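You operate a simulated robot arm through the tools that you are given. There is no shell and no other tool. Be economical: measure what you need, move in short steps, check, and stop when the job is done.

You run a simulated two-armed robot. Do the job below in one go: nothing can be reset, and whatever is moved stays where it is left.

TASK
Fetch the red block from the top of the grey turntable and set it on the round blue pad. Then take the glass tube from the front of the polishing bench and put it on top of the yellow block. Then take the lid off the blue-knob box and lay it down on the right half of the blue bench. The order counts. Set down upright: glass tube.

The check looks at the end state, three seconds after you hand in, the way a careful person would. Anything else that was tipped, shoved, dropped, spilled or broken makes it a failure. A push-on lid holds only when it is set on centred and level and pressed home; a screw cap is set on level and turned clockwise until tight.

THE ROBOT
Two 7-joint arms with two-finger parallel grippers on one trunk, on a base that drives. Base frame: it is fixed to the floor where the robot stands at the start and does not move with it; the origin is under the middle of the robot, x ahead of it, y to its left, z up. Units: mm, rad, N and s.
The left shoulder is at the start at [50, 158, 1183], the right one opposite. With the tool pointing down near the work surface each hand reaches from about 100 to 640 mm from the robot's upright axis, wherever it stands, measured 20 degrees to its own side. Places, roughly: blue-knob box [8000, 6000, 750]; glass tube [-1500, -1750, 750]; red block (4x4x4 cm) [500, 200, 1300]; round blue pad [500, 3250, 750]; yellow block (4x4x4 cm) [-1600, -2200, 800]. Payload 3.91 kg a hand.
Tool frame (each hand has its own): the origin (TCP) lies between the finger pads and is the grasp point; the fingertips stand 30 mm ahead of it; z points along the fingers, y is the line along which they close. The gripper opens to 110 mm. The fingers are 20 mm wide and 10 mm thick; the gripper's body (48 by 112 mm) begins 55 mm behind the TCP.
Orientation is that of the tool frame in the base frame, as a unit quaternion [w, x, y, z]. With the fingers straight down and closing along the base's y, the tool's x points along the base's -x, its y along +y and its z along -z.

THE INTERFACE
- The arms move only by the tool servo_tool. It takes "left_moves", "right_moves" or both (then of equal length, played together; a hand with none holds still); each is one flat list of numbers, 7 for each row, row after row: the shift along the base's x, y, z in units of 500 mm (1.0 is 500 mm), then the turn, a rotation vector about the base's x, y, z in units of 60 degrees (1.0 is 60 degrees), then the finger opening in m, from 0 to 0.11. In form: [tx, ty, tz, rx, ry, rz, grip, tx, ty, tz, rx, ry, rz, grip, ...]. A call has 1 to 8 rows; each row is the pose to reach, as a shift and turn from the pose commanded when the call began. A call with a number of a shift or a turn outside -1 to 1 is refused whole. A row lasts 0.2 s, in which the tool goes at most 50 mm and 0.15 rad; a call with a longer step from one row to the next is refused whole, and so is a gripper value outside its range. Where a pose cannot be reached the arm comes as near as it can. A force on the tool above 40 N (or 10 N above the force at the start of the call, whichever is more), or a blocked arm, ends the call early, and 0.2 s more pass. The fingers move at their own pace (about 153 mm/s each) and stop on an object; they squeeze with about 36 N. The grip force told is the motor's: it shows also when the fingers shut on nothing. Time passes only in rows, and 0.2 s behind the last, so rows that repeat a pose let the fingers close. The reply holds the time, the measured pose of the TCP, the force on the tool along the base axes, the opening and the grip force, in the units named above and with some noise, with the torque about the TCP (base axes, N m) and any sound that the robot's microphone picked up.
- Cameras (640 x 400 px; columns grow to the right, rows downward): "scene" is now at [121.2, 29, 1321.6]; the picture's right is [0.33, -0.94, 0.00], its down [-0.54, -0.19, -0.82] and it looks along [0.78, 0.27, -0.57] (base axes); focal length 214 px, centre (320, 200). "left" rides on the left gripper at [73, -17, -103] in its tool frame; the picture's right is [0.23, 0.97, 0.00], its down [-0.76, 0.18, -0.62] and it looks along [-0.61, 0.14, 0.78] (tool axes); focal length 222 px, centre (320, 200). "right" rides on the right gripper at [72, 17, -103] in its tool frame; the picture's right is [-0.23, 0.97, 0.00], its down [-0.76, -0.18, -0.62] and it looks along [-0.61, -0.14, 0.78] (tool axes); focal length 222 px, centre (320, 200). There is no depth. A picture from a camera that has moved, and an enlarged one, comes with that camera's place and axes in the base frame and with its lens.
- get_image(camera): a new picture of that camera. It takes no simulated time.
- slide_trunk(by): slides the trunk up (or, below 0, down) by that many mm; the arms and the scene camera ride with it, the base frame stays. It gives what a move gives, with no picture.
- roll_base(legs): drives the robot by 1 to 6 legs, each [ahead, turn to the left] in mm and rad, along the robot's own axes; the way and the turn of a leg run together, so that a leg with both is an arc; at most 1500 mm and 3.142 rad a leg. The arms and the cameras ride along, it lands a little off, and it stops where it bumps. It gives what a move gives.
- turn_head(pan, tilt): turns the head with the scene camera to pan (to the left, within 1.396 rad either way) and tilt (down, from -0.506 to 1.204), counted from straight ahead of the robot. It gives what a move gives.
- zoom(camera, box): a new picture of the part [left, top, right, bottom] of that camera's present view, enlarged. It takes no simulated time.
- close_job(): hands the job in; it is judged then, once.

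Go step by step. Nothing tells you exact positions but the pictures and the camera data: compare them with the known pose of the tool, close in by small moves and look again before you grip or let go. The budget is 165 turns and 138 pictures, counting those below and the enlarged ones. Unless the task says otherwise, let go and move clear before handing in, and close with one line.

The tools are called by a JSON object that holds its "name" and its "arguments". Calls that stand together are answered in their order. servo_tool: Moves the arms, as the interface text tells. Its arguments: {"type":"object","properties":{"left_moves":{"type":"array","items":{"type":"number"}},"right_moves":{"type":"array","items":{"type":"number"}}},"required":[]} The other tools are called the same way: slide_trunk (by) slides the trunk up or down; roll_base (legs) drives the base; turn_head (pan, tilt) turns the head that bears the scene camera; get_image (camera) takes a picture; zoom (camera, box) takes an enlarged picture of a part of a camera's view; close_job () hands the job in.

At the start:

```text
t: 0.0
left_tcp_pos: [314.9, 342.3, 999.6]
left_tool_rot: [0.0, -0.003, 1.0, 0.0]
left_wrist_force: [0.2, -0.5, 0.6]
left_ft_torque: [-0.02, -0.02, 0.02]
left_width: 110.0
left_grasp_force: 0.1
right_tcp_pos: [278.3, -10.0, 999.5]
right_tool_rot: [0.001, -0.001, 1.0, -0.001]
right_wrist_force: [-1.0, 0.5, 0.2]
right_ft_torque: [-0.01, 0.03, 0.01]
right_width: 109.8
right_grasp_force: 0.0
trunk travel left (down, up): [-425.0, 57.0]
robot x, y, heading: [-0.9, 0.6, 0.002]
head pan, tilt: [0.335, 0.606]
```

scene: 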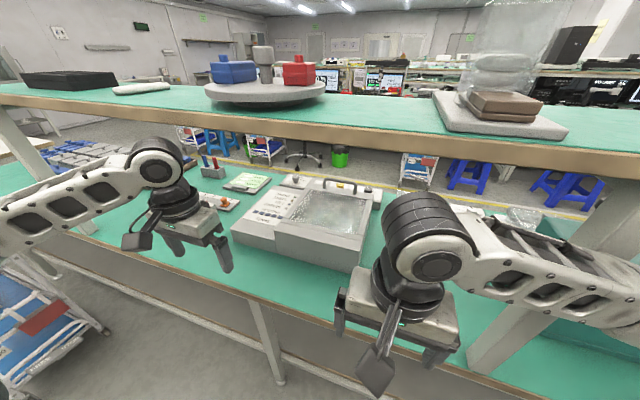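
right: 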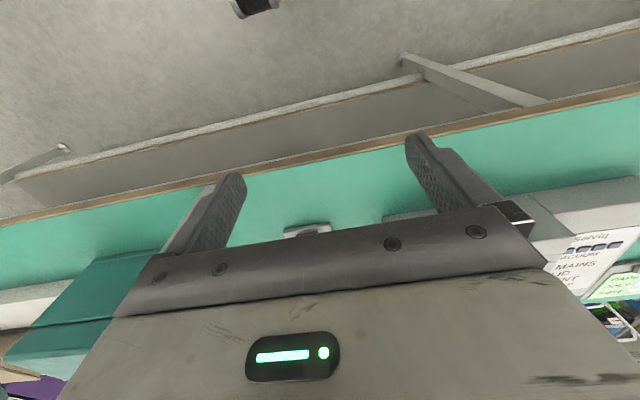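
left: 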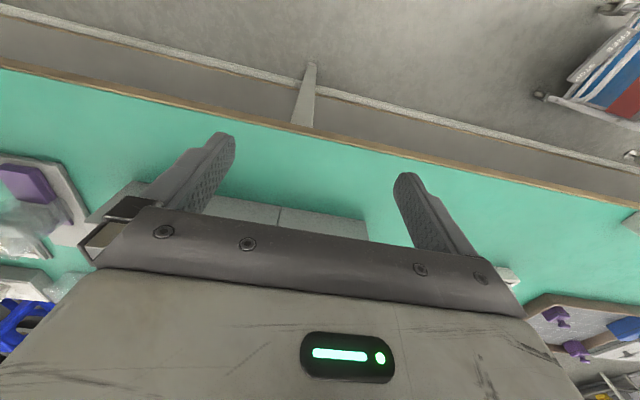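

I see a turntable with a red and a blue item on the upper shelf ahead. I'll zoom in on it before moving.

{"name": "zoom", "arguments": {"camera": "scene", "box": [180, 30, 360, 142]}}

{"name": "turn_head", "arguments": {"pan": 0.35, "tilt": 0.1}}

{"name": "get_image", "arguments": {"camera": "scene"}}

```text
3.56 times, centred on (270, 86) of scene
camera zoom: at [121.2, 29.0, 1321.6], right [0.33, -0.94, 0.0], down [-0.54, -0.19, -0.82], along [0.78, 0.27, -0.57], focal length 763 px, centre (498, 605)
```

zoom: 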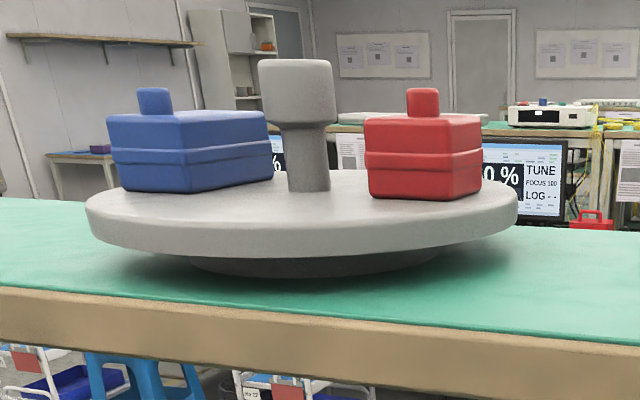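

```text
t: 0.9
left_tcp_pos: [314.6, 343.3, 999.1]
left_tool_rot: [0.0, -0.003, 1.0, -0.001]
left_wrist_force: [1.5, -0.1, -0.1]
left_ft_torque: [0.03, -0.03, 0.0]
left_width: 110.2
left_grasp_force: 0.1
right_tcp_pos: [277.8, -10.9, 998.9]
right_tool_rot: [0.0, -0.003, 1.0, -0.001]
right_wrist_force: [-0.5, -0.1, 0.4]
right_ft_torque: [0.02, -0.01, 0.0]
right_width: 110.1
right_grasp_force: 0.2
trunk travel left (down, up): [-425.0, 57.0]
robot x, y, heading: [1.3, -2.4, -0.001]
head pan, tilt: [0.351, 0.099]
```

```text
133 pictures are left
camera scene: at [124.4, 31.5, 1368.2], right [0.34, -0.94, 0.0], down [-0.09, -0.03, -0.99], along [0.93, 0.34, -0.1], focal length 214 px, centre (320, 200)
```

scene: 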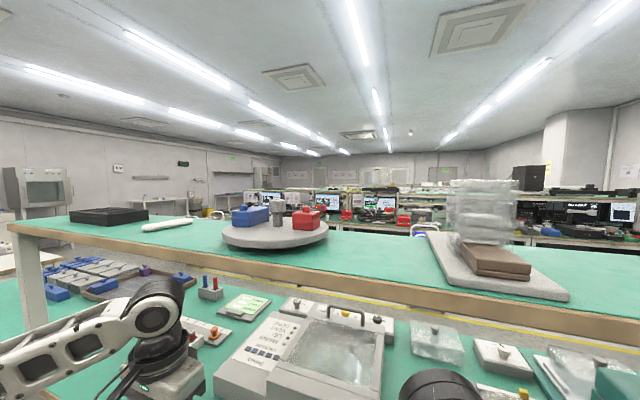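

The red block sits on the turntable's near right side. I'll zoom again from this raised camera to triangulate.

{"name": "zoom", "arguments": {"camera": "scene", "box": [210, 180, 340, 261]}}

```text
4.92 times, centred on (275, 220) of scene
camera zoom: at [124.4, 31.5, 1368.2], right [0.34, -0.94, 0.0], down [-0.09, -0.03, -0.99], along [0.93, 0.34, -0.1], focal length 1056 px, centre (542, 99)
```

zoom: 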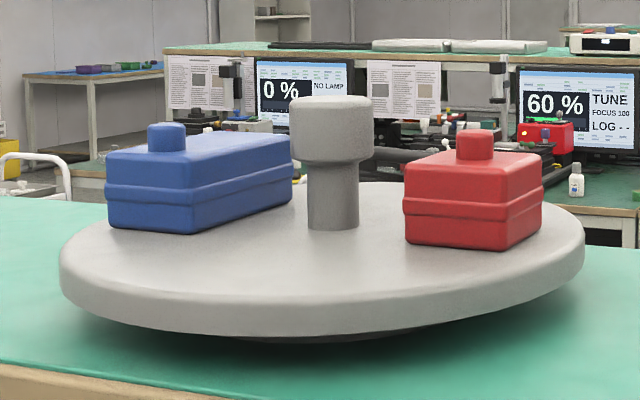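

The block's near face is about x 462, y 169–209, standing at z≈1278, squared with the base axes. I'll raise the trunk, then lift the left hand up clear of the shelf edge (x≈390).

{"name": "slide_trunk", "arguments": {"by": 55}}

{"name": "servo_tool", "arguments": {"left_moves": [-0.04, 0, 0.1, 0, 0, 0, 0.11, -0.08, 0, 0.19, 0, 0, 0, 0.11, -0.1, 0, 0.28, 0, 0, 0, 0.11, -0.1, 0, 0.37, 0, 0, 0, 0.11, -0.1, 0, 0.46, 0, 0, 0, 0.11, -0.1, 0, 0.55, 0, 0, 0, 0.11, -0.1, 0, 0.64, 0, 0, 0, 0.11, -0.1, 0, 0.72, 0, 0, 0, 0.11]}}

{"name": "get_image", "arguments": {"camera": "left"}}

{"name": "get_image", "arguments": {"camera": "scene"}}

```text
t: 1.9
left_tcp_pos: [315.2, 343.4, 1055.3]
left_tool_rot: [0.0, -0.002, 1.0, 0.0]
left_wrist_force: [0.0, 0.1, 0.4]
left_ft_torque: [-0.01, -0.01, -0.01]
left_width: 110.1
left_grasp_force: 0.1
right_tcp_pos: [279.3, -8.4, 1054.8]
right_tool_rot: [-0.001, -0.002, 1.0, 0.0]
right_wrist_force: [-0.5, 0.0, -0.3]
right_ft_torque: [-0.01, 0.02, 0.02]
right_width: 110.2
right_grasp_force: 0.0
trunk travel left (down, up): [-480.0, 2.0]
robot x, y, heading: [0.3, 1.3, -0.004]
head pan, tilt: [0.351, 0.099]
```

```text
refused: row 1 steps farther than a row can; nothing moved
```

```text
131 pictures are left
camera left: at [241.3, 325.3, 1158.4], right [-0.23, 0.97, 0.0], down [0.76, 0.18, 0.62], along [0.61, 0.14, -0.78], focal length 222 px, centre (320, 200)
```

left: 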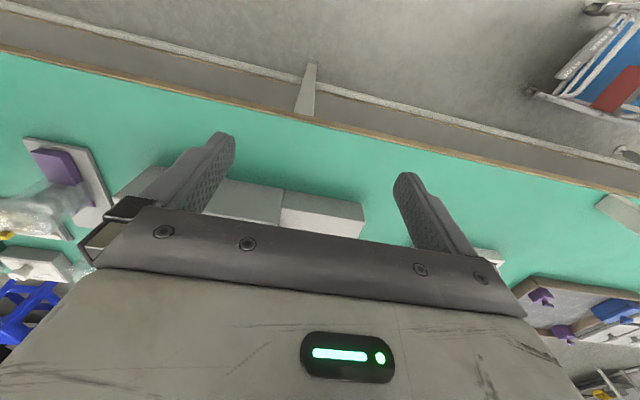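

```text
130 pictures are left
camera scene: at [124.5, 31.6, 1423.2], right [0.34, -0.94, 0.0], down [-0.09, -0.03, -0.99], along [0.93, 0.34, -0.1], focal length 214 px, centre (320, 200)
```

scene: 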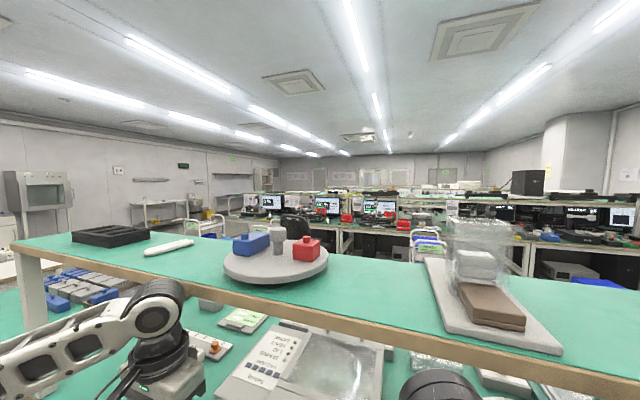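

Trunk is up. The first row was slightly too long, so I repeat the lift with shorter steps.

{"name": "servo_tool", "arguments": {"left_moves": [-0.03, 0, 0.09, 0, 0, 0, 0.11, -0.06, 0, 0.18, 0, 0, 0, 0.11, -0.08, 0, 0.27, 0, 0, 0, 0.11, -0.08, 0, 0.36, 0, 0, 0, 0.11, -0.08, 0, 0.45, 0, 0, 0, 0.11, -0.08, 0, 0.54, 0, 0, 0, 0.11, -0.08, 0, 0.63, 0, 0, 0, 0.11, -0.08, 0, 0.72, 0, 0, 0, 0.11]}}

{"name": "get_image", "arguments": {"camera": "left"}}

{"name": "zoom", "arguments": {"camera": "scene", "box": [210, 210, 340, 291]}}

```text
t: 3.2
left_tcp_pos: [287.7, 298.6, 1164.8]
left_tool_rot: [-0.238, 0.078, 0.966, -0.069]
left_wrist_force: [-14.2, 2.0, 6.0]
left_ft_torque: [-0.09, -1.34, 0.49]
left_width: 109.8
left_grasp_force: 0.0
left hand out of reach, approached as far as the arm can: row 3, 4, 5, 6
right_tcp_pos: [279.3, -9.2, 1055.2]
right_tool_rot: [0.0, -0.004, 1.0, 0.0]
right_wrist_force: [0.7, -0.7, -0.3]
right_ft_torque: [0.01, 0.09, -0.01]
right_width: 109.8
right_grasp_force: 0.0
trunk travel left (down, up): [-480.0, 2.0]
robot x, y, heading: [2.7, -0.2, -0.004]
head pan, tilt: [0.351, 0.099]
stopped in row 6 (left hand): the force on the tool passed its limit at 72 N (the readings are from after the stop); the commanded pose is now the measured one
```

```text
129 pictures are left
camera left: at [269.9, 304.8, 1291.0], right [-0.08, 0.99, -0.06], down [0.98, 0.09, 0.17], along [0.18, -0.05, -0.98], focal length 222 px, centre (320, 200)
```

left: 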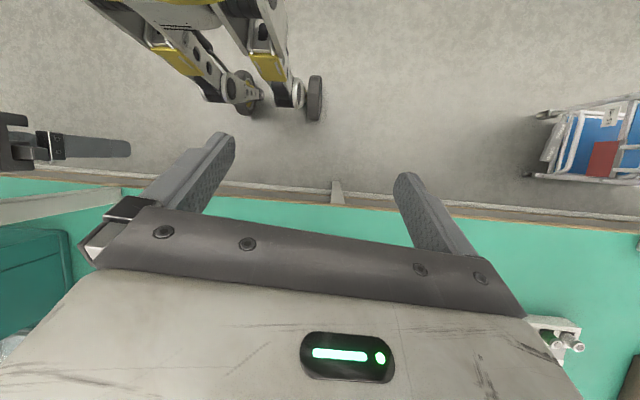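

```text
4.92 times, centred on (275, 250) of scene
camera zoom: at [124.2, 31.5, 1423.3], right [0.34, -0.94, 0.0], down [-0.09, -0.03, -1.0], along [0.93, 0.34, -0.1], focal length 1056 px, centre (542, -49)
```

zoom: 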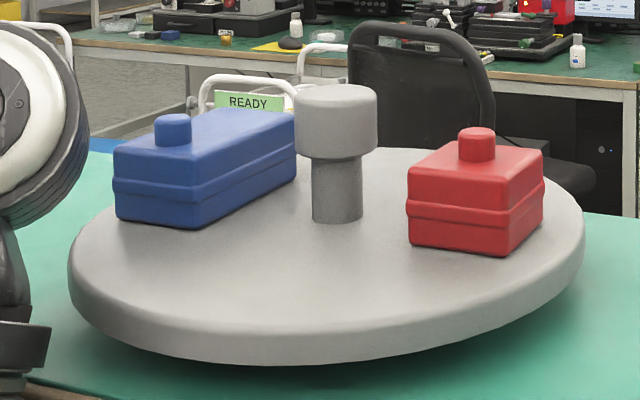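

The left hand can't get that high pointing straight down and bumped while tilting. The turntable looks untouched. I'll back the base off and reorient the tool to point forward and down at about 45°.

{"name": "roll_base", "arguments": {"legs": [[-200, 0]]}}

{"name": "servo_tool", "arguments": {"left_moves": [0, 0.01, -0.03, 0.007, -0.12, 0.02, 0.11, 0, 0.02, -0.06, 0.014, -0.24, 0.04, 0.11, 0, 0.03, -0.09, 0.02, -0.36, 0.06, 0.11, 0, 0.04, -0.12, 0.027, -0.48, 0.08, 0.11, 0, 0.04, -0.12, 0.034, -0.6, 0.1, 0.11, 0, 0.04, -0.12, 0.041, -0.72, 0.12, 0.11, 0, 0.04, -0.12, 0.048, -0.84, 0.14, 0.11, 0, 0.04, -0.12, 0.055, -0.96, 0.16, 0.11]}}

```text
t: 4.8
left_tcp_pos: [82.3, 298.5, 1163.4]
left_tool_rot: [-0.236, 0.076, 0.966, -0.069]
left_wrist_force: [-0.2, 0.0, -0.8]
left_ft_torque: [-0.04, -0.02, 0.03]
left_width: 110.2
left_grasp_force: 0.1
right_tcp_pos: [74.6, -8.9, 1054.2]
right_tool_rot: [0.001, -0.004, 1.0, 0.0]
right_wrist_force: [0.2, -0.4, -0.8]
right_ft_torque: [-0.03, -0.03, 0.02]
right_width: 110.0
right_grasp_force: 0.0
trunk travel left (down, up): [-480.0, 2.0]
robot x, y, heading: [-204.7, 1.8, 0.007]
head pan, tilt: [0.351, 0.099]
```

```text
t: 6.6
left_tcp_pos: [113.7, 341.5, 1113.2]
left_tool_rot: [0.262, 0.015, 0.965, -0.015]
left_wrist_force: [-0.7, 0.3, -0.3]
left_ft_torque: [0.0, 0.02, -0.04]
left_width: 110.1
left_grasp_force: 0.0
left hand out of reach, approached as far as the arm can: row 7, 8
right_tcp_pos: [72.9, -10.1, 1055.3]
right_tool_rot: [0.0, -0.003, 1.0, 0.0]
right_wrist_force: [0.1, 0.5, -0.9]
right_ft_torque: [0.02, 0.03, 0.02]
right_width: 110.0
right_grasp_force: 0.1
trunk travel left (down, up): [-480.0, 2.0]
robot x, y, heading: [-202.7, -0.4, -0.002]
head pan, tilt: [0.351, 0.099]
```

Pitch is now about 30°. It was simply too close in, so I'll extend forward and up while pitching further.

{"name": "servo_tool", "arguments": {"left_moves": [0.09, 0, 0.0, 0, 0, 0, 0.11, 0.18, 0, 0, 0, -0.05, 0, 0.11, 0.26, 0, 0.03, 0, -0.1, 0, 0.11, 0.32, 0, 0.1, 0, -0.15, 0, 0.11, 0.36, 0, 0.18, 0, -0.2, 0, 0.11, 0.36, 0, 0.27, 0, -0.25, 0, 0.11, 0.36, 0, 0.36, 0, -0.25, 0, 0.11, 0.36, 0, 0.45, 0, -0.25, 0, 0.11]}}

{"name": "get_image", "arguments": {"camera": "scene"}}

```text
t: 8.4
left_tcp_pos: [296.4, 343.1, 1336.9]
left_tool_rot: [0.385, 0.018, 0.923, -0.013]
left_wrist_force: [0.3, -0.2, -0.1]
left_ft_torque: [-0.01, -0.05, 0.01]
left_width: 110.0
left_grasp_force: 0.2
right_tcp_pos: [73.6, -10.3, 1055.7]
right_tool_rot: [0.0, -0.004, 1.0, -0.001]
right_wrist_force: [1.5, 0.0, -0.4]
right_ft_torque: [0.05, -0.01, 0.0]
right_width: 110.0
right_grasp_force: 0.1
trunk travel left (down, up): [-480.0, 2.0]
robot x, y, heading: [-201.3, -0.7, 0.001]
head pan, tilt: [0.351, 0.099]
```

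```text
127 pictures are left
camera scene: at [-81.2, 31.0, 1423.2], right [0.35, -0.94, 0.0], down [-0.09, -0.03, -1.0], along [0.93, 0.35, -0.1], focal length 214 px, centre (320, 200)
```

scene: 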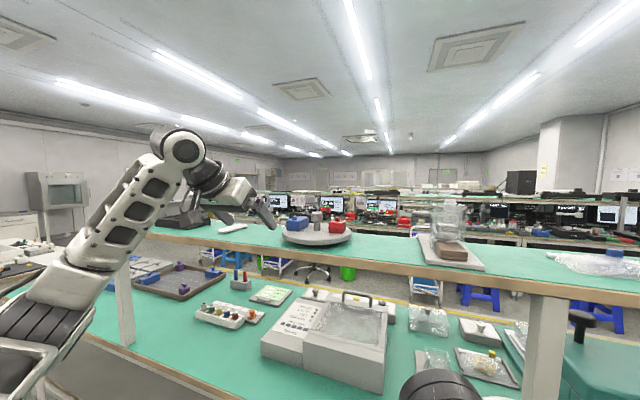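

The hand is now high with a 45° forward tilt. I'll move it in line with the block (y≈189) at z≈1385 and look.

{"name": "servo_tool", "arguments": {"left_moves": [0, -0.05, 0.05, 0, 0, 0, 0.11, 0, -0.13, 0.09, 0, 0, 0, 0.11, 0, -0.21, 0.1, 0, 0, 0, 0.11, 0, -0.28, 0.1, 0, 0, 0, 0.11, 0, -0.308, 0.1, 0, 0, 0, 0.11, 0, -0.308, 0.1, 0, 0, 0, 0.11]}}

{"name": "get_image", "arguments": {"camera": "left"}}

{"name": "zoom", "arguments": {"camera": "scene", "box": [260, 190, 380, 265]}}

```text
t: 9.8
left_tcp_pos: [295.8, 189.8, 1386.9]
left_tool_rot: [0.385, 0.017, 0.922, -0.013]
left_wrist_force: [0.3, 0.5, 0.3]
left_ft_torque: [-0.04, -0.01, 0.03]
left_width: 110.1
left_grasp_force: 0.0
right_tcp_pos: [74.6, -9.1, 1055.4]
right_tool_rot: [0.001, -0.005, 1.0, 0.0]
right_wrist_force: [0.0, 0.9, -0.5]
right_ft_torque: [-0.01, -0.02, 0.0]
right_width: 110.2
right_grasp_force: 0.3
trunk travel left (down, up): [-480.0, 2.0]
robot x, y, heading: [-205.9, 2.1, 0.007]
head pan, tilt: [0.351, 0.099]
```

```text
126 pictures are left
camera left: at [169.3, 178.0, 1408.2], right [-0.12, 0.98, -0.17], down [0.1, 0.19, 0.98], along [0.99, 0.1, -0.12], focal length 222 px, centre (320, 200)
```

left: 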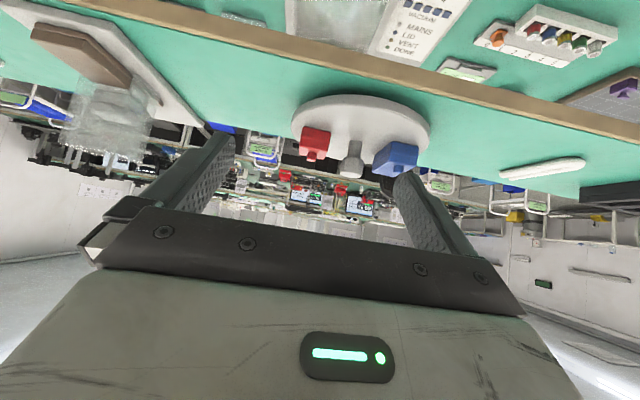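

```text
5.33 times, centred on (320, 228) of scene
camera zoom: at [-81.1, 31.6, 1423.2], right [0.35, -0.94, 0.0], down [-0.09, -0.03, -1.0], along [0.93, 0.35, -0.1], focal length 1144 px, centre (320, 53)
```

zoom: 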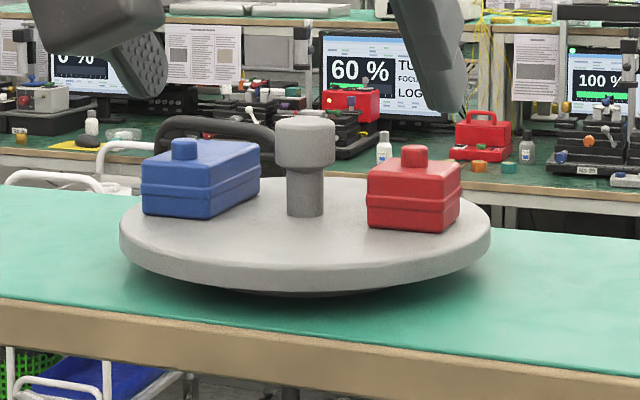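

The block centre is about (487, 190), body z 1277–1306. The grey post stands close by at y≈249, so I need a narrow opening. I'll drive 80 mm closer, square the hand and look from near.

{"name": "roll_base", "arguments": {"legs": [[80, 0]]}}

{"name": "servo_tool", "arguments": {"left_moves": [0, 0, 0, 0.01, 0, 0.04, 0.056, 0, 0, 0, 0.01, 0, 0.04, 0.056, 0, 0, 0, 0.01, 0, 0.04, 0.056]}}

{"name": "get_image", "arguments": {"camera": "left"}}

{"name": "get_image", "arguments": {"camera": "scene"}}

```text
t: 10.9
left_tcp_pos: [373.9, 189.7, 1386.7]
left_tool_rot: [0.385, 0.018, 0.923, -0.014]
left_wrist_force: [0.4, -0.6, -0.3]
left_ft_torque: [0.0, 0.02, -0.02]
left_width: 110.0
left_grasp_force: 0.0
right_tcp_pos: [152.8, -9.0, 1054.0]
right_tool_rot: [0.0, -0.004, 1.0, 0.0]
right_wrist_force: [0.2, 0.1, 0.0]
right_ft_torque: [0.01, 0.04, -0.01]
right_width: 110.0
right_grasp_force: 0.2
trunk travel left (down, up): [-480.0, 2.0]
robot x, y, heading: [-129.0, -0.7, 0.004]
head pan, tilt: [0.351, 0.099]
```

```text
t: 11.7
left_tcp_pos: [374.1, 190.1, 1386.9]
left_tool_rot: [0.385, 0.001, 0.923, -0.001]
left_wrist_force: [-0.9, 0.9, -0.9]
left_ft_torque: [-0.01, 0.0, 0.0]
left_width: 56.3
left_grasp_force: 0.0
right_tcp_pos: [152.9, -10.4, 1054.5]
right_tool_rot: [0.001, -0.004, 1.0, 0.0]
right_wrist_force: [-0.5, 0.5, 0.1]
right_ft_torque: [0.01, -0.02, 0.0]
right_width: 109.9
right_grasp_force: 0.1
trunk travel left (down, up): [-480.0, 2.0]
robot x, y, heading: [-128.8, 0.3, 0.001]
head pan, tilt: [0.351, 0.099]
```

```text
124 pictures are left
camera left: at [248.4, 173.0, 1407.9], right [-0.16, 0.97, -0.16], down [0.09, 0.18, 0.98], along [0.98, 0.14, -0.12], focal length 222 px, centre (320, 200)
```

left: 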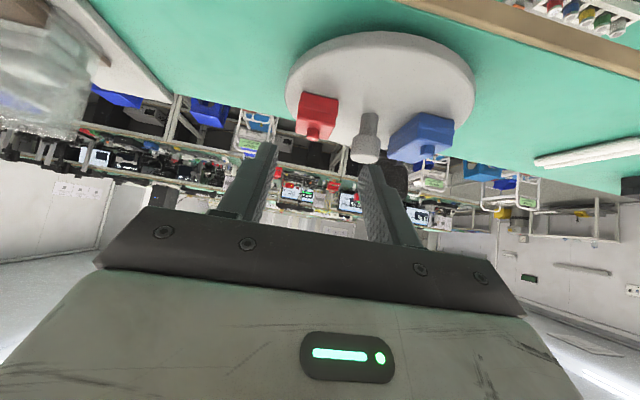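

```text
123 pictures are left
camera scene: at [-2.6, 31.6, 1423.2], right [0.35, -0.94, 0.0], down [-0.09, -0.03, -1.0], along [0.93, 0.34, -0.1], focal length 214 px, centre (320, 200)
```

scene: 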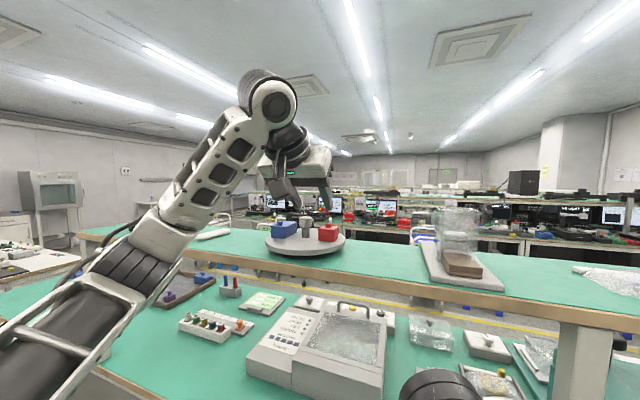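

Hand is squared. Zooming in on the wrist view to fix the block and post precisely.

{"name": "zoom", "arguments": {"camera": "left", "box": [220, 60, 480, 222]}}

```text
2.46 times, centred on (350, 141) of left
camera zoom: at [248.4, 173.0, 1407.9], right [-0.16, 0.97, -0.16], down [0.09, 0.18, 0.98], along [0.98, 0.14, -0.12], focal length 547 px, centre (246, 345)
```

zoom: 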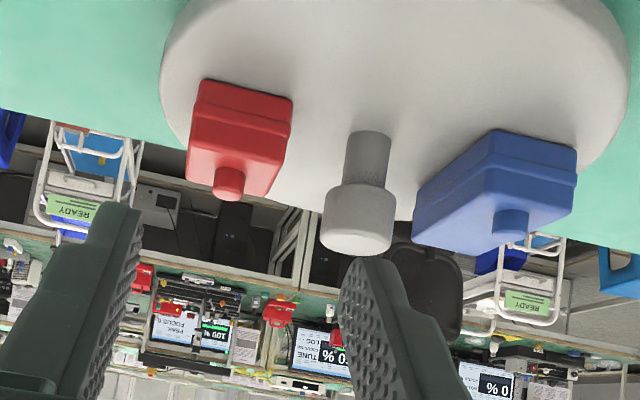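

Block spans y 167–206, near face x≈464; the post head's edge is at y≈231. I go to a pre-grasp point on the tool axis with a 54 mm opening.

{"name": "servo_tool", "arguments": {"left_moves": [0.03, -0.007, -0.02, 0, 0, 0, 0.054, 0.065, -0.007, -0.045, 0, 0, 0, 0.054, 0.1, -0.007, -0.07, 0, 0, 0, 0.054, 0.1, -0.007, -0.07, 0, 0, 0, 0.054]}}

{"name": "get_image", "arguments": {"camera": "left"}}

{"name": "zoom", "arguments": {"camera": "scene", "box": [250, 160, 380, 241]}}

```text
t: 12.7
left_tcp_pos: [423.2, 185.6, 1352.7]
left_tool_rot: [0.386, 0.0, 0.923, -0.001]
left_wrist_force: [-0.1, 0.4, 0.3]
left_ft_torque: [0.02, -0.02, -0.02]
left_width: 54.0
left_grasp_force: 0.1
right_tcp_pos: [151.8, -7.7, 1054.9]
right_tool_rot: [0.0, -0.003, 1.0, -0.001]
right_wrist_force: [1.5, 0.3, -0.1]
right_ft_torque: [0.01, -0.01, -0.02]
right_width: 110.0
right_grasp_force: 0.0
trunk travel left (down, up): [-480.0, 2.0]
robot x, y, heading: [-127.8, -0.3, 0.004]
head pan, tilt: [0.351, 0.099]
```

```text
121 pictures are left
camera left: at [298.1, 168.9, 1373.3], right [-0.16, 0.97, -0.16], down [0.09, 0.18, 0.98], along [0.98, 0.14, -0.12], focal length 222 px, centre (320, 200)
```

left: 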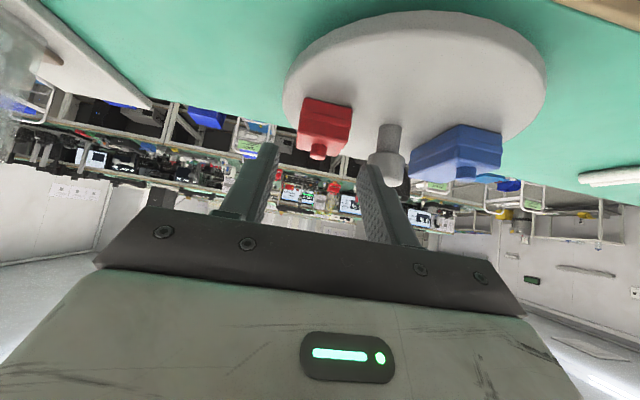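

```text
4.92 times, centred on (315, 200) of scene
camera zoom: at [-2.9, 31.7, 1423.3], right [0.35, -0.94, 0.0], down [-0.09, -0.03, -1.0], along [0.93, 0.34, -0.1], focal length 1056 px, centre (345, 198)
```

zoom: 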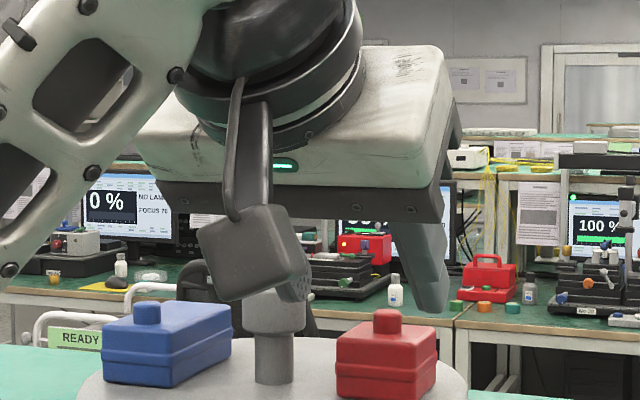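

Estimates agree (block y 167–205, hand at 186). I advance along the tool axis onto the block.

{"name": "servo_tool", "arguments": {"left_moves": [0.03, 0.001, -0.03, 0, 0, 0, 0.054, 0.06, 0.001, -0.058, 0, 0, 0, 0.054, 0.086, 0.001, -0.082, 0, 0, 0, 0.054, 0.086, 0.001, -0.082, 0, 0, 0, 0.054]}}

{"name": "get_image", "arguments": {"camera": "left"}}

{"name": "zoom", "arguments": {"camera": "scene", "box": [250, 180, 380, 261]}}

```text
t: 13.7
left_tcp_pos: [467.6, 187.5, 1310.2]
left_tool_rot: [0.385, 0.0, 0.923, -0.001]
left_wrist_force: [0.3, 0.6, -0.8]
left_ft_torque: [0.0, 0.01, 0.02]
left_width: 54.0
left_grasp_force: 0.0
right_tcp_pos: [151.7, -8.8, 1054.7]
right_tool_rot: [0.0, -0.004, 1.0, 0.0]
right_wrist_force: [-0.4, -0.8, 0.6]
right_ft_torque: [0.01, 0.01, -0.03]
right_width: 110.2
right_grasp_force: 0.0
trunk travel left (down, up): [-480.0, 2.0]
robot x, y, heading: [-130.3, -2.4, 0.002]
head pan, tilt: [0.351, 0.099]
```

```text
119 pictures are left
camera left: at [341.7, 170.6, 1331.5], right [-0.16, 0.97, -0.16], down [0.09, 0.18, 0.98], along [0.98, 0.14, -0.12], focal length 222 px, centre (320, 200)
```

left: 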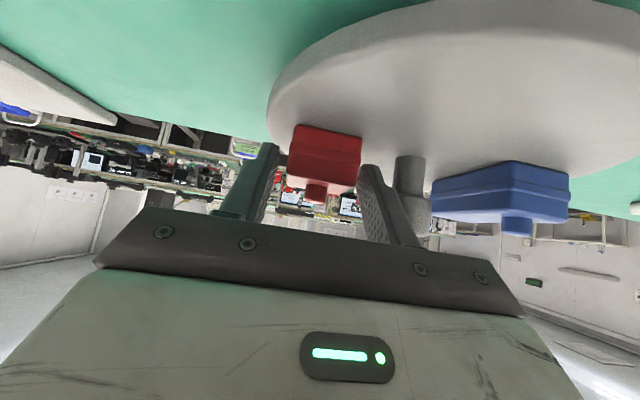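

```text
4.92 times, centred on (315, 220) of scene
camera zoom: at [-2.8, 31.7, 1423.3], right [0.35, -0.94, 0.0], down [-0.09, -0.03, -1.0], along [0.93, 0.34, -0.1], focal length 1056 px, centre (345, 99)
```

zoom: 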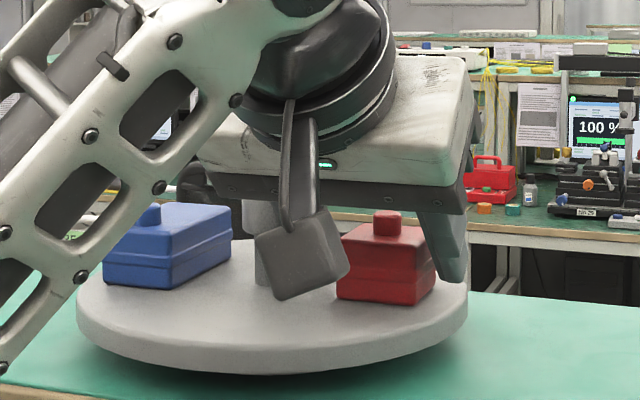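

The fingers straddle the block with the post clear. Closing now.

{"name": "servo_tool", "arguments": {"left_moves": [0, -0.002, 0, 0, 0, 0, 0.046, 0, -0.002, 0, 0, 0, 0, 0.03, 0, -0.002, 0, 0, 0, 0, 0.02, 0, -0.002, 0, 0, 0, 0, 0.02]}}

{"name": "get_image", "arguments": {"camera": "left"}}

```text
t: 14.7
left_tcp_pos: [466.9, 187.2, 1311.5]
left_tool_rot: [0.385, -0.001, 0.923, 0.0]
left_wrist_force: [0.2, 0.0, 1.2]
left_ft_torque: [0.03, -0.03, 0.03]
left_width: 39.5
left_grasp_force: 35.9
right_tcp_pos: [151.9, -8.3, 1055.1]
right_tool_rot: [0.0, -0.003, 1.0, 0.0]
right_wrist_force: [0.0, 0.7, -0.4]
right_ft_torque: [-0.03, 0.01, 0.0]
right_width: 110.1
right_grasp_force: 0.0
trunk travel left (down, up): [-480.0, 2.0]
robot x, y, heading: [-126.4, -2.1, 0.001]
head pan, tilt: [0.351, 0.099]
```

```text
117 pictures are left
camera left: at [341.5, 169.7, 1332.0], right [-0.16, 0.97, -0.16], down [0.09, 0.18, 0.98], along [0.98, 0.14, -0.12], focal length 222 px, centre (320, 200)
```

left: 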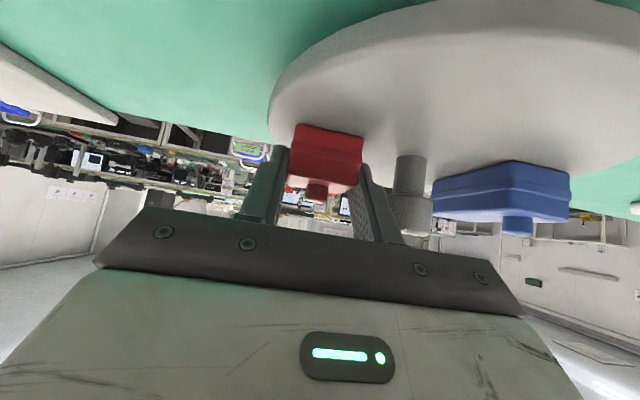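

Gripped at 39.5 mm with 36 N. Lift straight up.

{"name": "servo_tool", "arguments": {"left_moves": [0, 0, 0.03, 0, 0, 0, 0.02, 0, 0, 0.07, 0, 0, 0, 0.02, -0.04, 0, 0.12, 0, 0, 0, 0.02, -0.1, 0, 0.16, 0, 0, 0, 0.02, -0.1, 0, 0.16, 0, 0, 0, 0.02]}}

{"name": "get_image", "arguments": {"camera": "left"}}

```text
t: 15.9
left_tcp_pos: [417.8, 186.4, 1389.9]
left_tool_rot: [0.385, 0.001, 0.923, -0.001]
left_wrist_force: [0.6, 0.2, 0.0]
left_ft_torque: [0.03, 0.01, 0.03]
left_width: 39.6
left_grasp_force: 35.7
right_tcp_pos: [153.2, -9.5, 1054.9]
right_tool_rot: [0.0, -0.003, 1.0, 0.0]
right_wrist_force: [-0.1, 0.4, -0.8]
right_ft_torque: [-0.03, 0.03, -0.02]
right_width: 110.1
right_grasp_force: 0.2
trunk travel left (down, up): [-480.0, 2.0]
robot x, y, heading: [-124.9, -3.6, 0.003]
head pan, tilt: [0.351, 0.099]
```

```text
116 pictures are left
camera left: at [292.0, 169.5, 1410.7], right [-0.16, 0.97, -0.16], down [0.09, 0.18, 0.98], along [0.98, 0.14, -0.12], focal length 222 px, centre (320, 200)
```

left: 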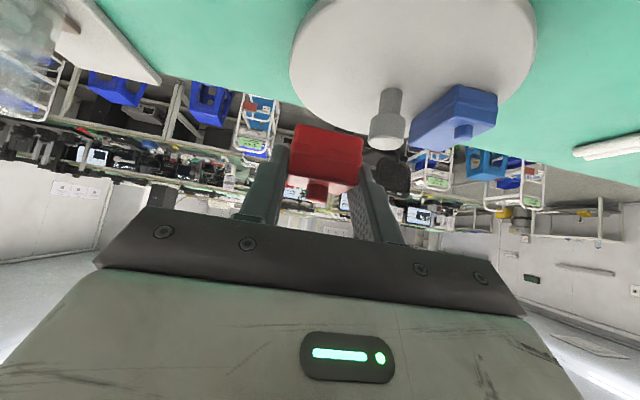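

The block is held. I back away from the bench and look left for the way to the blue pad at about (500, 3250).

{"name": "roll_base", "arguments": {"legs": [[-420, 0]]}}

{"name": "turn_head", "arguments": {"pan": 1.39, "tilt": 0.35}}

{"name": "get_image", "arguments": {"camera": "scene"}}

```text
t: 18.5
left_tcp_pos: [-1.8, 182.6, 1389.8]
left_tool_rot: [0.385, 0.003, 0.923, -0.002]
left_wrist_force: [-0.4, -0.4, -1.2]
left_ft_torque: [0.0, 0.02, -0.02]
left_width: 39.5
left_grasp_force: 36.1
right_tcp_pos: [-268.2, -9.7, 1053.9]
right_tool_rot: [0.0, 0.0, 1.0, 0.0]
right_wrist_force: [0.6, 1.8, -0.1]
right_ft_torque: [0.01, 0.01, 0.0]
right_width: 109.9
right_grasp_force: 0.2
trunk travel left (down, up): [-480.0, 2.0]
robot x, y, heading: [-545.7, 0.6, -0.001]
head pan, tilt: [0.351, 0.099]
```

```text
t: 19.8
left_tcp_pos: [-0.2, 183.8, 1389.2]
left_tool_rot: [0.385, 0.003, 0.923, -0.002]
left_wrist_force: [0.1, 0.2, -0.5]
left_ft_torque: [0.04, -0.02, 0.0]
left_width: 39.4
left_grasp_force: 36.4
right_tcp_pos: [-267.0, -11.0, 1054.0]
right_tool_rot: [0.0, 0.0, 1.0, 0.0]
right_wrist_force: [0.0, -0.7, -0.9]
right_ft_torque: [0.0, 0.01, -0.02]
right_width: 109.9
right_grasp_force: 0.0
trunk travel left (down, up): [-480.0, 2.0]
robot x, y, heading: [-546.6, 4.4, -0.006]
head pan, tilt: [1.389, 0.351]
```

```text
115 pictures are left
camera scene: at [-491.6, 91.1, 1399.9], right [0.98, -0.18, 0.0], down [-0.06, -0.34, -0.94], along [0.17, 0.92, -0.34], focal length 214 px, centre (320, 200)
```

scene: 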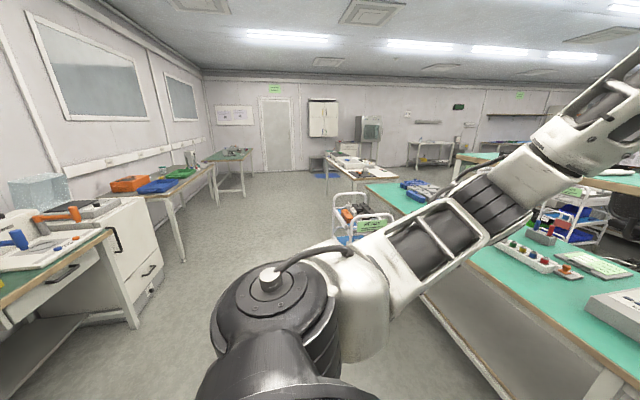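

The pad should be on the small table ahead-left around pixel (346,166). Zooming there.

{"name": "zoom", "arguments": {"camera": "scene", "box": [290, 130, 430, 240]}}

```text
3.64 times, centred on (360, 185) of scene
camera zoom: at [-491.6, 91.1, 1399.9], right [0.98, -0.18, 0.0], down [-0.06, -0.34, -0.94], along [0.17, 0.92, -0.34], focal length 780 px, centre (174, 254)
```

zoom: 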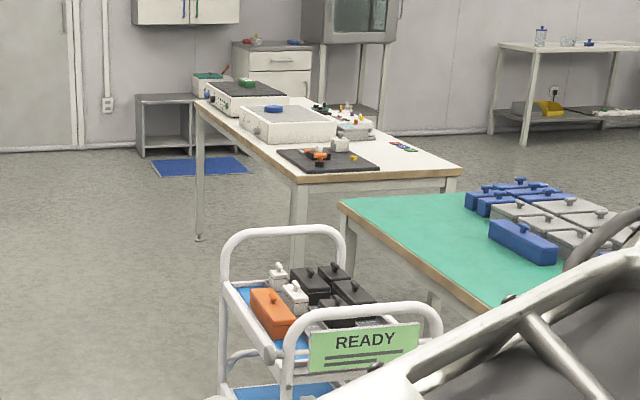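

The table with the white boxes spans roughly x 370–950, y 2480–4200, and the pad seems to be the blue disc near (510, 3250). A cart stands at x>-170, y≈1400, so I drive left along the aisle at x≈-740.

{"name": "roll_base", "arguments": {"legs": [[0, 1.71], [1500, 0], [1300, -0.13]]}}

{"name": "turn_head", "arguments": {"pan": -0.7, "tilt": 0.45}}

{"name": "get_image", "arguments": {"camera": "scene"}}

```text
t: 37.7
left_tcp_pos: [-1175.2, 3342.9, 1389.4]
left_tool_rot: [-0.266, 0.668, -0.637, -0.278]
left_wrist_force: [-0.1, 0.5, -1.7]
left_ft_torque: [-0.03, -0.02, 0.01]
left_width: 39.5
left_grasp_force: 36.3
right_tcp_pos: [-966.4, 3086.0, 1054.7]
right_tool_rot: [0.0, 0.725, -0.688, 0.0]
right_wrist_force: [-0.1, -0.1, 0.6]
right_ft_torque: [0.05, 0.0, -0.03]
right_width: 109.9
right_grasp_force: 0.0
trunk travel left (down, up): [-480.0, 2.0]
robot x, y, heading: [-960.9, 2805.3, 1.622]
head pan, tilt: [1.389, 0.351]
```

```text
t: 39.7
left_tcp_pos: [-1175.6, 3341.7, 1389.4]
left_tool_rot: [-0.267, 0.667, -0.638, -0.278]
left_wrist_force: [0.3, -0.4, -1.6]
left_ft_torque: [-0.01, 0.01, -0.02]
left_width: 39.5
left_grasp_force: 36.0
right_tcp_pos: [-964.9, 3087.9, 1055.2]
right_tool_rot: [-0.001, 0.725, -0.688, 0.0]
right_wrist_force: [0.0, -0.5, 1.3]
right_ft_torque: [-0.01, 0.0, 0.0]
right_width: 110.1
right_grasp_force: 0.1
trunk travel left (down, up): [-480.0, 2.0]
robot x, y, heading: [-961.1, 2808.5, 1.624]
head pan, tilt: [-0.7, 0.45]
```

```text
113 pictures are left
camera scene: at [-911.2, 2920.2, 1390.6], right [0.8, -0.6, 0.0], down [-0.26, -0.35, -0.9], along [0.54, 0.72, -0.44], focal length 214 px, centre (320, 200)
```

scene: 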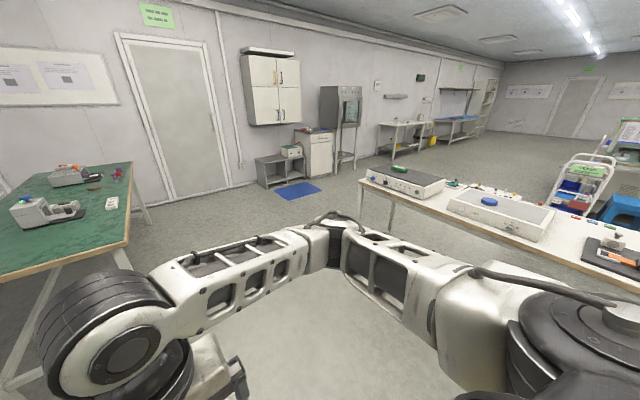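

The blue disc on the white box is at about (515, 3225, 850). Zooming to examine.

{"name": "zoom", "arguments": {"camera": "scene", "box": [440, 170, 640, 290]}}

```text
3.20 times, centred on (540, 230) of scene
camera zoom: at [-911.2, 2920.2, 1390.6], right [0.8, -0.6, 0.0], down [-0.26, -0.35, -0.9], along [0.54, 0.72, -0.44], focal length 686 px, centre (-384, 104)
```

zoom: 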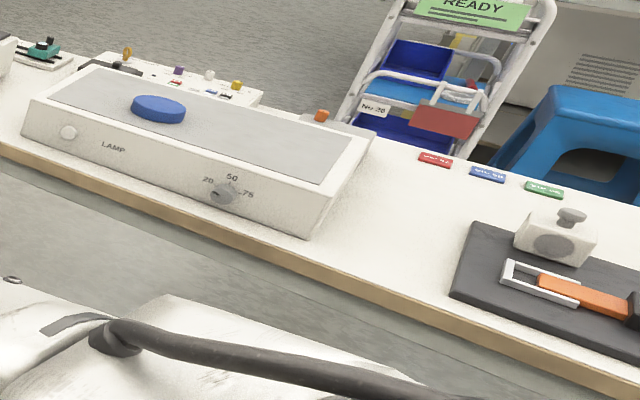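

That's the pad, a ~90 mm disc on a white light box. I drive up 230 mm, turn to face the table and approach.

{"name": "roll_base", "arguments": {"legs": [[235, 0], [0, -1.624], [600, 0]]}}

{"name": "turn_head", "arguments": {"pan": 0.2, "tilt": 0.6}}

{"name": "get_image", "arguments": {"camera": "scene"}}

```text
t: 48.4
left_tcp_pos: [166.3, 3243.2, 1389.3]
left_tool_rot: [0.385, -0.004, 0.923, 0.0]
left_wrist_force: [0.5, -0.3, -0.6]
left_ft_torque: [0.01, 0.04, 0.03]
left_width: 39.4
left_grasp_force: 36.1
right_tcp_pos: [-96.5, 3043.2, 1055.6]
right_tool_rot: [0.0, -0.007, 1.0, -0.001]
right_wrist_force: [0.8, 1.5, -0.6]
right_ft_torque: [0.02, 0.01, 0.0]
right_width: 110.1
right_grasp_force: 0.0
trunk travel left (down, up): [-480.0, 2.0]
robot x, y, heading: [-374.9, 3048.5, 0.017]
head pan, tilt: [-0.7, 0.45]
```

```text
t: 49.6
left_tcp_pos: [167.3, 3243.0, 1389.0]
left_tool_rot: [0.385, -0.004, 0.923, 0.001]
left_wrist_force: [0.2, -0.5, -0.4]
left_ft_torque: [-0.05, -0.01, -0.01]
left_width: 39.3
left_grasp_force: 35.8
right_tcp_pos: [-96.6, 3043.8, 1054.5]
right_tool_rot: [0.0, -0.009, 1.0, 0.0]
right_wrist_force: [-0.8, 0.1, -0.4]
right_ft_torque: [0.04, -0.02, -0.02]
right_width: 110.1
right_grasp_force: 0.1
trunk travel left (down, up): [-480.0, 2.0]
robot x, y, heading: [-377.6, 3052.2, 0.015]
head pan, tilt: [0.201, 0.6]
```

```text
111 pictures are left
camera scene: at [-251.1, 3069.7, 1377.1], right [0.21, -0.98, 0.0], down [-0.55, -0.12, -0.83], along [0.81, 0.17, -0.56], focal length 214 px, centre (320, 200)
```

scene: 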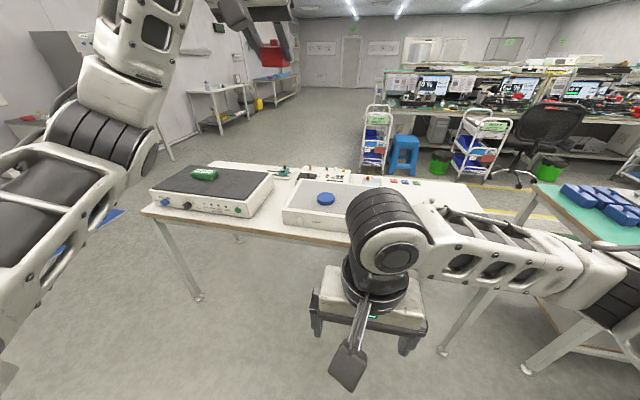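

Pad at about (527, 3206, 853). I drive forward 320 mm, lower the trunk, and look again.

{"name": "roll_base", "arguments": {"legs": [[320, -0.015]]}}

{"name": "slide_trunk", "arguments": {"by": -200}}

{"name": "get_image", "arguments": {"camera": "scene"}}

{"name": "get_image", "arguments": {"camera": "left"}}

```text
t: 51.7
left_tcp_pos: [485.5, 3232.5, 1389.4]
left_tool_rot: [0.385, 0.005, 0.923, -0.003]
left_wrist_force: [0.4, -0.9, -0.8]
left_ft_torque: [0.0, 0.04, 0.01]
left_width: 39.4
left_grasp_force: 35.9
right_tcp_pos: [218.9, 3040.1, 1054.5]
right_tool_rot: [0.0, 0.001, 1.0, 0.001]
right_wrist_force: [0.5, 0.2, -0.2]
right_ft_torque: [-0.02, 0.03, -0.02]
right_width: 110.0
right_grasp_force: 0.1
trunk travel left (down, up): [-480.0, 2.0]
robot x, y, heading: [-64.9, 3048.9, -0.009]
head pan, tilt: [0.201, 0.6]
```

```text
t: 53.8
left_tcp_pos: [484.6, 3233.6, 1189.0]
left_tool_rot: [0.386, 0.005, 0.923, -0.003]
left_wrist_force: [-0.7, 0.4, -1.6]
left_ft_torque: [0.0, 0.01, 0.01]
left_width: 39.4
left_grasp_force: 35.7
right_tcp_pos: [218.1, 3039.9, 854.7]
right_tool_rot: [0.0, 0.002, 1.0, 0.0]
right_wrist_force: [-0.1, -0.4, 0.2]
right_ft_torque: [-0.03, -0.04, 0.02]
right_width: 110.1
right_grasp_force: 0.2
trunk travel left (down, up): [-280.0, 202.0]
robot x, y, heading: [-61.8, 3049.4, -0.008]
head pan, tilt: [0.201, 0.6]
```

```text
110 pictures are left
camera scene: at [63.6, 3068.1, 1177.1], right [0.19, -0.98, 0.0], down [-0.55, -0.11, -0.83], along [0.81, 0.16, -0.56], focal length 214 px, centre (320, 200)
```

scene: 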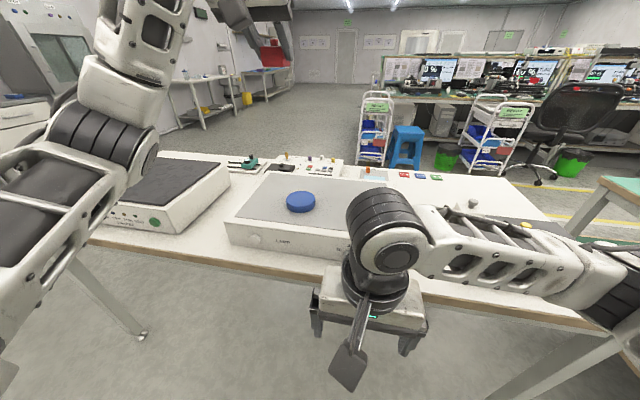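

```text
109 pictures are left
camera left: at [359.1, 3217.3, 1210.9], right [-0.15, 0.98, -0.16], down [0.09, 0.18, 0.98], along [0.98, 0.13, -0.12], focal length 222 px, centre (320, 200)
```

left: 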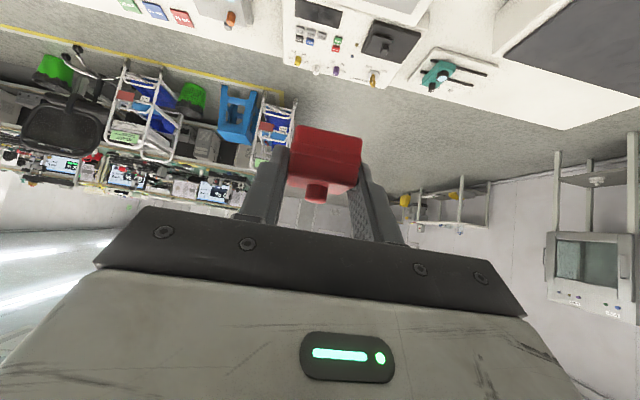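

Pad centre ≈ (514, 3210), top ≈ 850. The block's bottom is 34 mm below the TCP and its centre is 18 mm ahead of it. I lower the arm to 100 mm above and look.

{"name": "servo_tool", "arguments": {"left_moves": [0.004, -0.01, -0.08, 0, 0, 0.01, 0.02, 0.01, -0.02, -0.16, 0, 0, 0.01, 0.02, 0.02, -0.04, -0.24, 0, 0, 0.01, 0.02, 0.022, -0.046, -0.32, 0, 0, 0.01, 0.02, 0.022, -0.046, -0.4, 0, 0, 0.01, 0.02, 0.022, -0.046, -0.41, 0, 0, 0.01, 0.02]}}

{"name": "get_image", "arguments": {"camera": "left"}}

{"name": "zoom", "arguments": {"camera": "scene", "box": [200, 130, 420, 268]}}

```text
t: 55.2
left_tcp_pos: [493.6, 3209.9, 981.8]
left_tool_rot: [0.386, 0.0, 0.923, -0.001]
left_wrist_force: [1.2, 0.4, 0.5]
left_ft_torque: [-0.02, 0.03, 0.0]
left_width: 39.4
left_grasp_force: 35.7
right_tcp_pos: [218.1, 3040.1, 854.8]
right_tool_rot: [0.0, 0.002, 1.0, 0.0]
right_wrist_force: [-0.2, -0.2, -0.2]
right_ft_torque: [0.02, 0.02, -0.01]
right_width: 110.0
right_grasp_force: 0.0
trunk travel left (down, up): [-280.0, 202.0]
robot x, y, heading: [-64.6, 3049.9, -0.006]
head pan, tilt: [0.201, 0.6]
```

```text
108 pictures are left
camera left: at [368.8, 3194.1, 1003.7], right [-0.16, 0.97, -0.16], down [0.09, 0.18, 0.98], along [0.98, 0.14, -0.12], focal length 222 px, centre (320, 200)
```

left: 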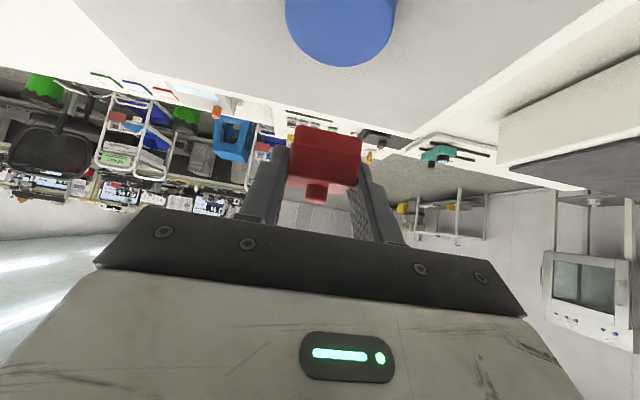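

```text
2.90 times, centred on (310, 199) of scene
camera zoom: at [63.7, 3068.1, 1177.1], right [0.19, -0.98, 0.0], down [-0.55, -0.11, -0.82], along [0.81, 0.16, -0.57], focal length 622 px, centre (349, 203)
```

zoom: 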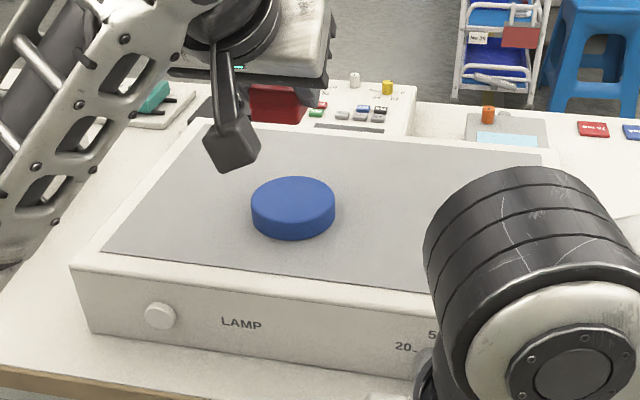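

Pad top estimate is 850–870 with centre x 497–514. I'll go down 40 mm and look again to refine.

{"name": "servo_tool", "arguments": {"left_moves": [-0.02, -0.004, -0.05, 0, 0, 0, 0.02, -0.04, -0.006, -0.08, 0, 0, 0, 0.02, -0.04, -0.006, -0.08, 0, 0, 0, 0.02]}}

{"name": "get_image", "arguments": {"camera": "left"}}

{"name": "zoom", "arguments": {"camera": "scene", "box": [230, 140, 390, 240]}}

```text
t: 56.0
left_tcp_pos: [475.1, 3206.7, 942.1]
left_tool_rot: [0.385, 0.001, 0.923, -0.002]
left_wrist_force: [-0.2, 0.1, -1.3]
left_ft_torque: [0.02, -0.02, -0.04]
left_width: 39.4
left_grasp_force: 36.6
right_tcp_pos: [217.8, 3039.4, 855.2]
right_tool_rot: [0.0, 0.002, 1.0, 0.0]
right_wrist_force: [-0.5, -0.4, 0.5]
right_ft_torque: [0.0, 0.0, 0.0]
right_width: 109.9
right_grasp_force: 0.0
trunk travel left (down, up): [-280.0, 202.0]
robot x, y, heading: [-64.8, 3051.6, -0.004]
head pan, tilt: [0.201, 0.6]
```

```text
106 pictures are left
camera left: at [349.2, 3190.4, 964.8], right [-0.16, 0.97, -0.16], down [0.09, 0.18, 0.98], along [0.98, 0.14, -0.12], focal length 222 px, centre (320, 200)
```

left: 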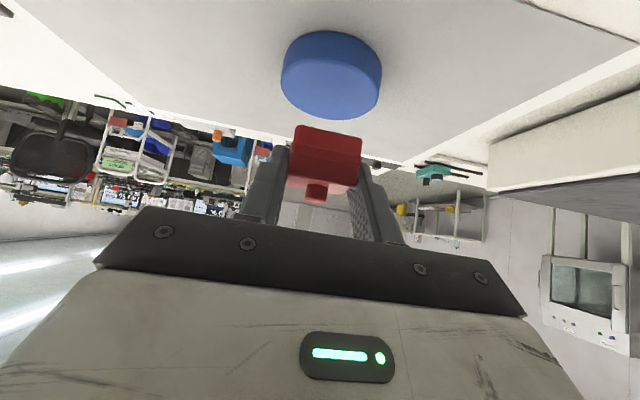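

```text
4.00 times, centred on (310, 190) of scene
camera zoom: at [63.7, 3068.1, 1177.1], right [0.19, -0.98, 0.0], down [-0.55, -0.11, -0.83], along [0.81, 0.16, -0.56], focal length 858 px, centre (360, 240)
```

zoom: 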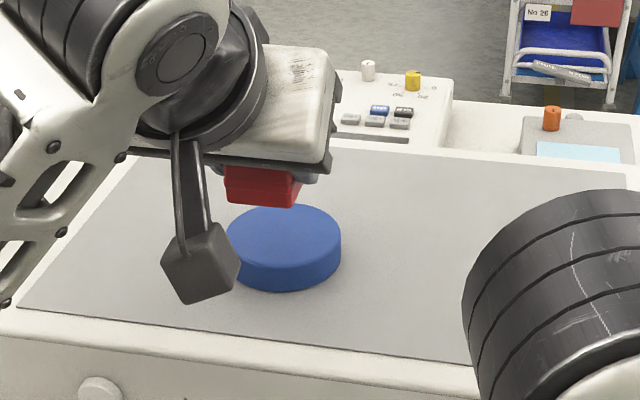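

Refined: pad top ≈ 866, centre ≈ (501, 3205). Moving over it to just above contact.

{"name": "servo_tool", "arguments": {"left_moves": [0.016, -0.003, 0, 0, 0, 0, 0.02, 0.016, -0.003, -0.03, 0, 0, 0, 0.02, 0.016, -0.003, -0.066, 0, 0, 0, 0.02, 0.016, -0.003, -0.066, 0, 0, 0, 0.02]}}

{"name": "get_image", "arguments": {"camera": "left"}}

{"name": "zoom", "arguments": {"camera": "scene", "box": [230, 140, 390, 240]}}

```text
t: 57.0
left_tcp_pos: [482.1, 3204.5, 909.3]
left_tool_rot: [0.385, 0.0, 0.923, 0.0]
left_wrist_force: [0.2, 0.4, -0.4]
left_ft_torque: [-0.01, 0.03, 0.0]
left_width: 39.4
left_grasp_force: 36.3
right_tcp_pos: [218.0, 3039.1, 855.5]
right_tool_rot: [0.0, 0.002, 1.0, 0.0]
right_wrist_force: [0.9, 1.1, -0.1]
right_ft_torque: [0.0, 0.04, 0.01]
right_width: 109.8
right_grasp_force: 0.1
trunk travel left (down, up): [-280.0, 202.0]
robot x, y, heading: [-62.3, 3050.0, -0.004]
head pan, tilt: [0.201, 0.6]
```

```text
104 pictures are left
camera left: at [356.9, 3187.9, 932.0], right [-0.16, 0.97, -0.16], down [0.09, 0.18, 0.98], along [0.98, 0.14, -0.12], focal length 222 px, centre (320, 200)
```

left: 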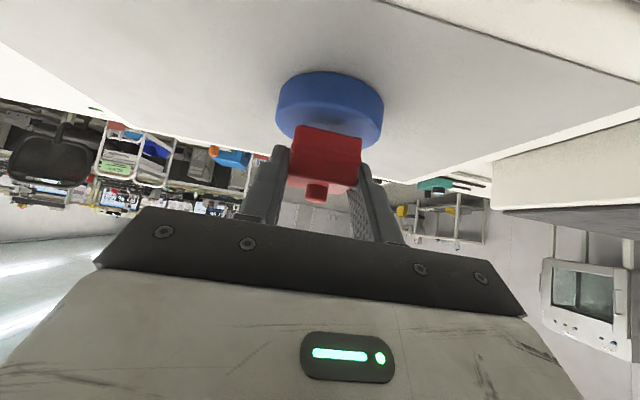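

```text
4.00 times, centred on (310, 190) of scene
camera zoom: at [63.7, 3068.1, 1177.1], right [0.19, -0.98, 0.0], down [-0.55, -0.11, -0.83], along [0.81, 0.16, -0.56], focal length 858 px, centre (360, 240)
```

zoom: 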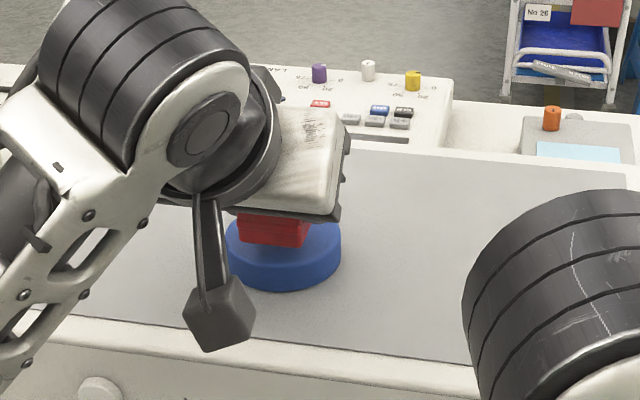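

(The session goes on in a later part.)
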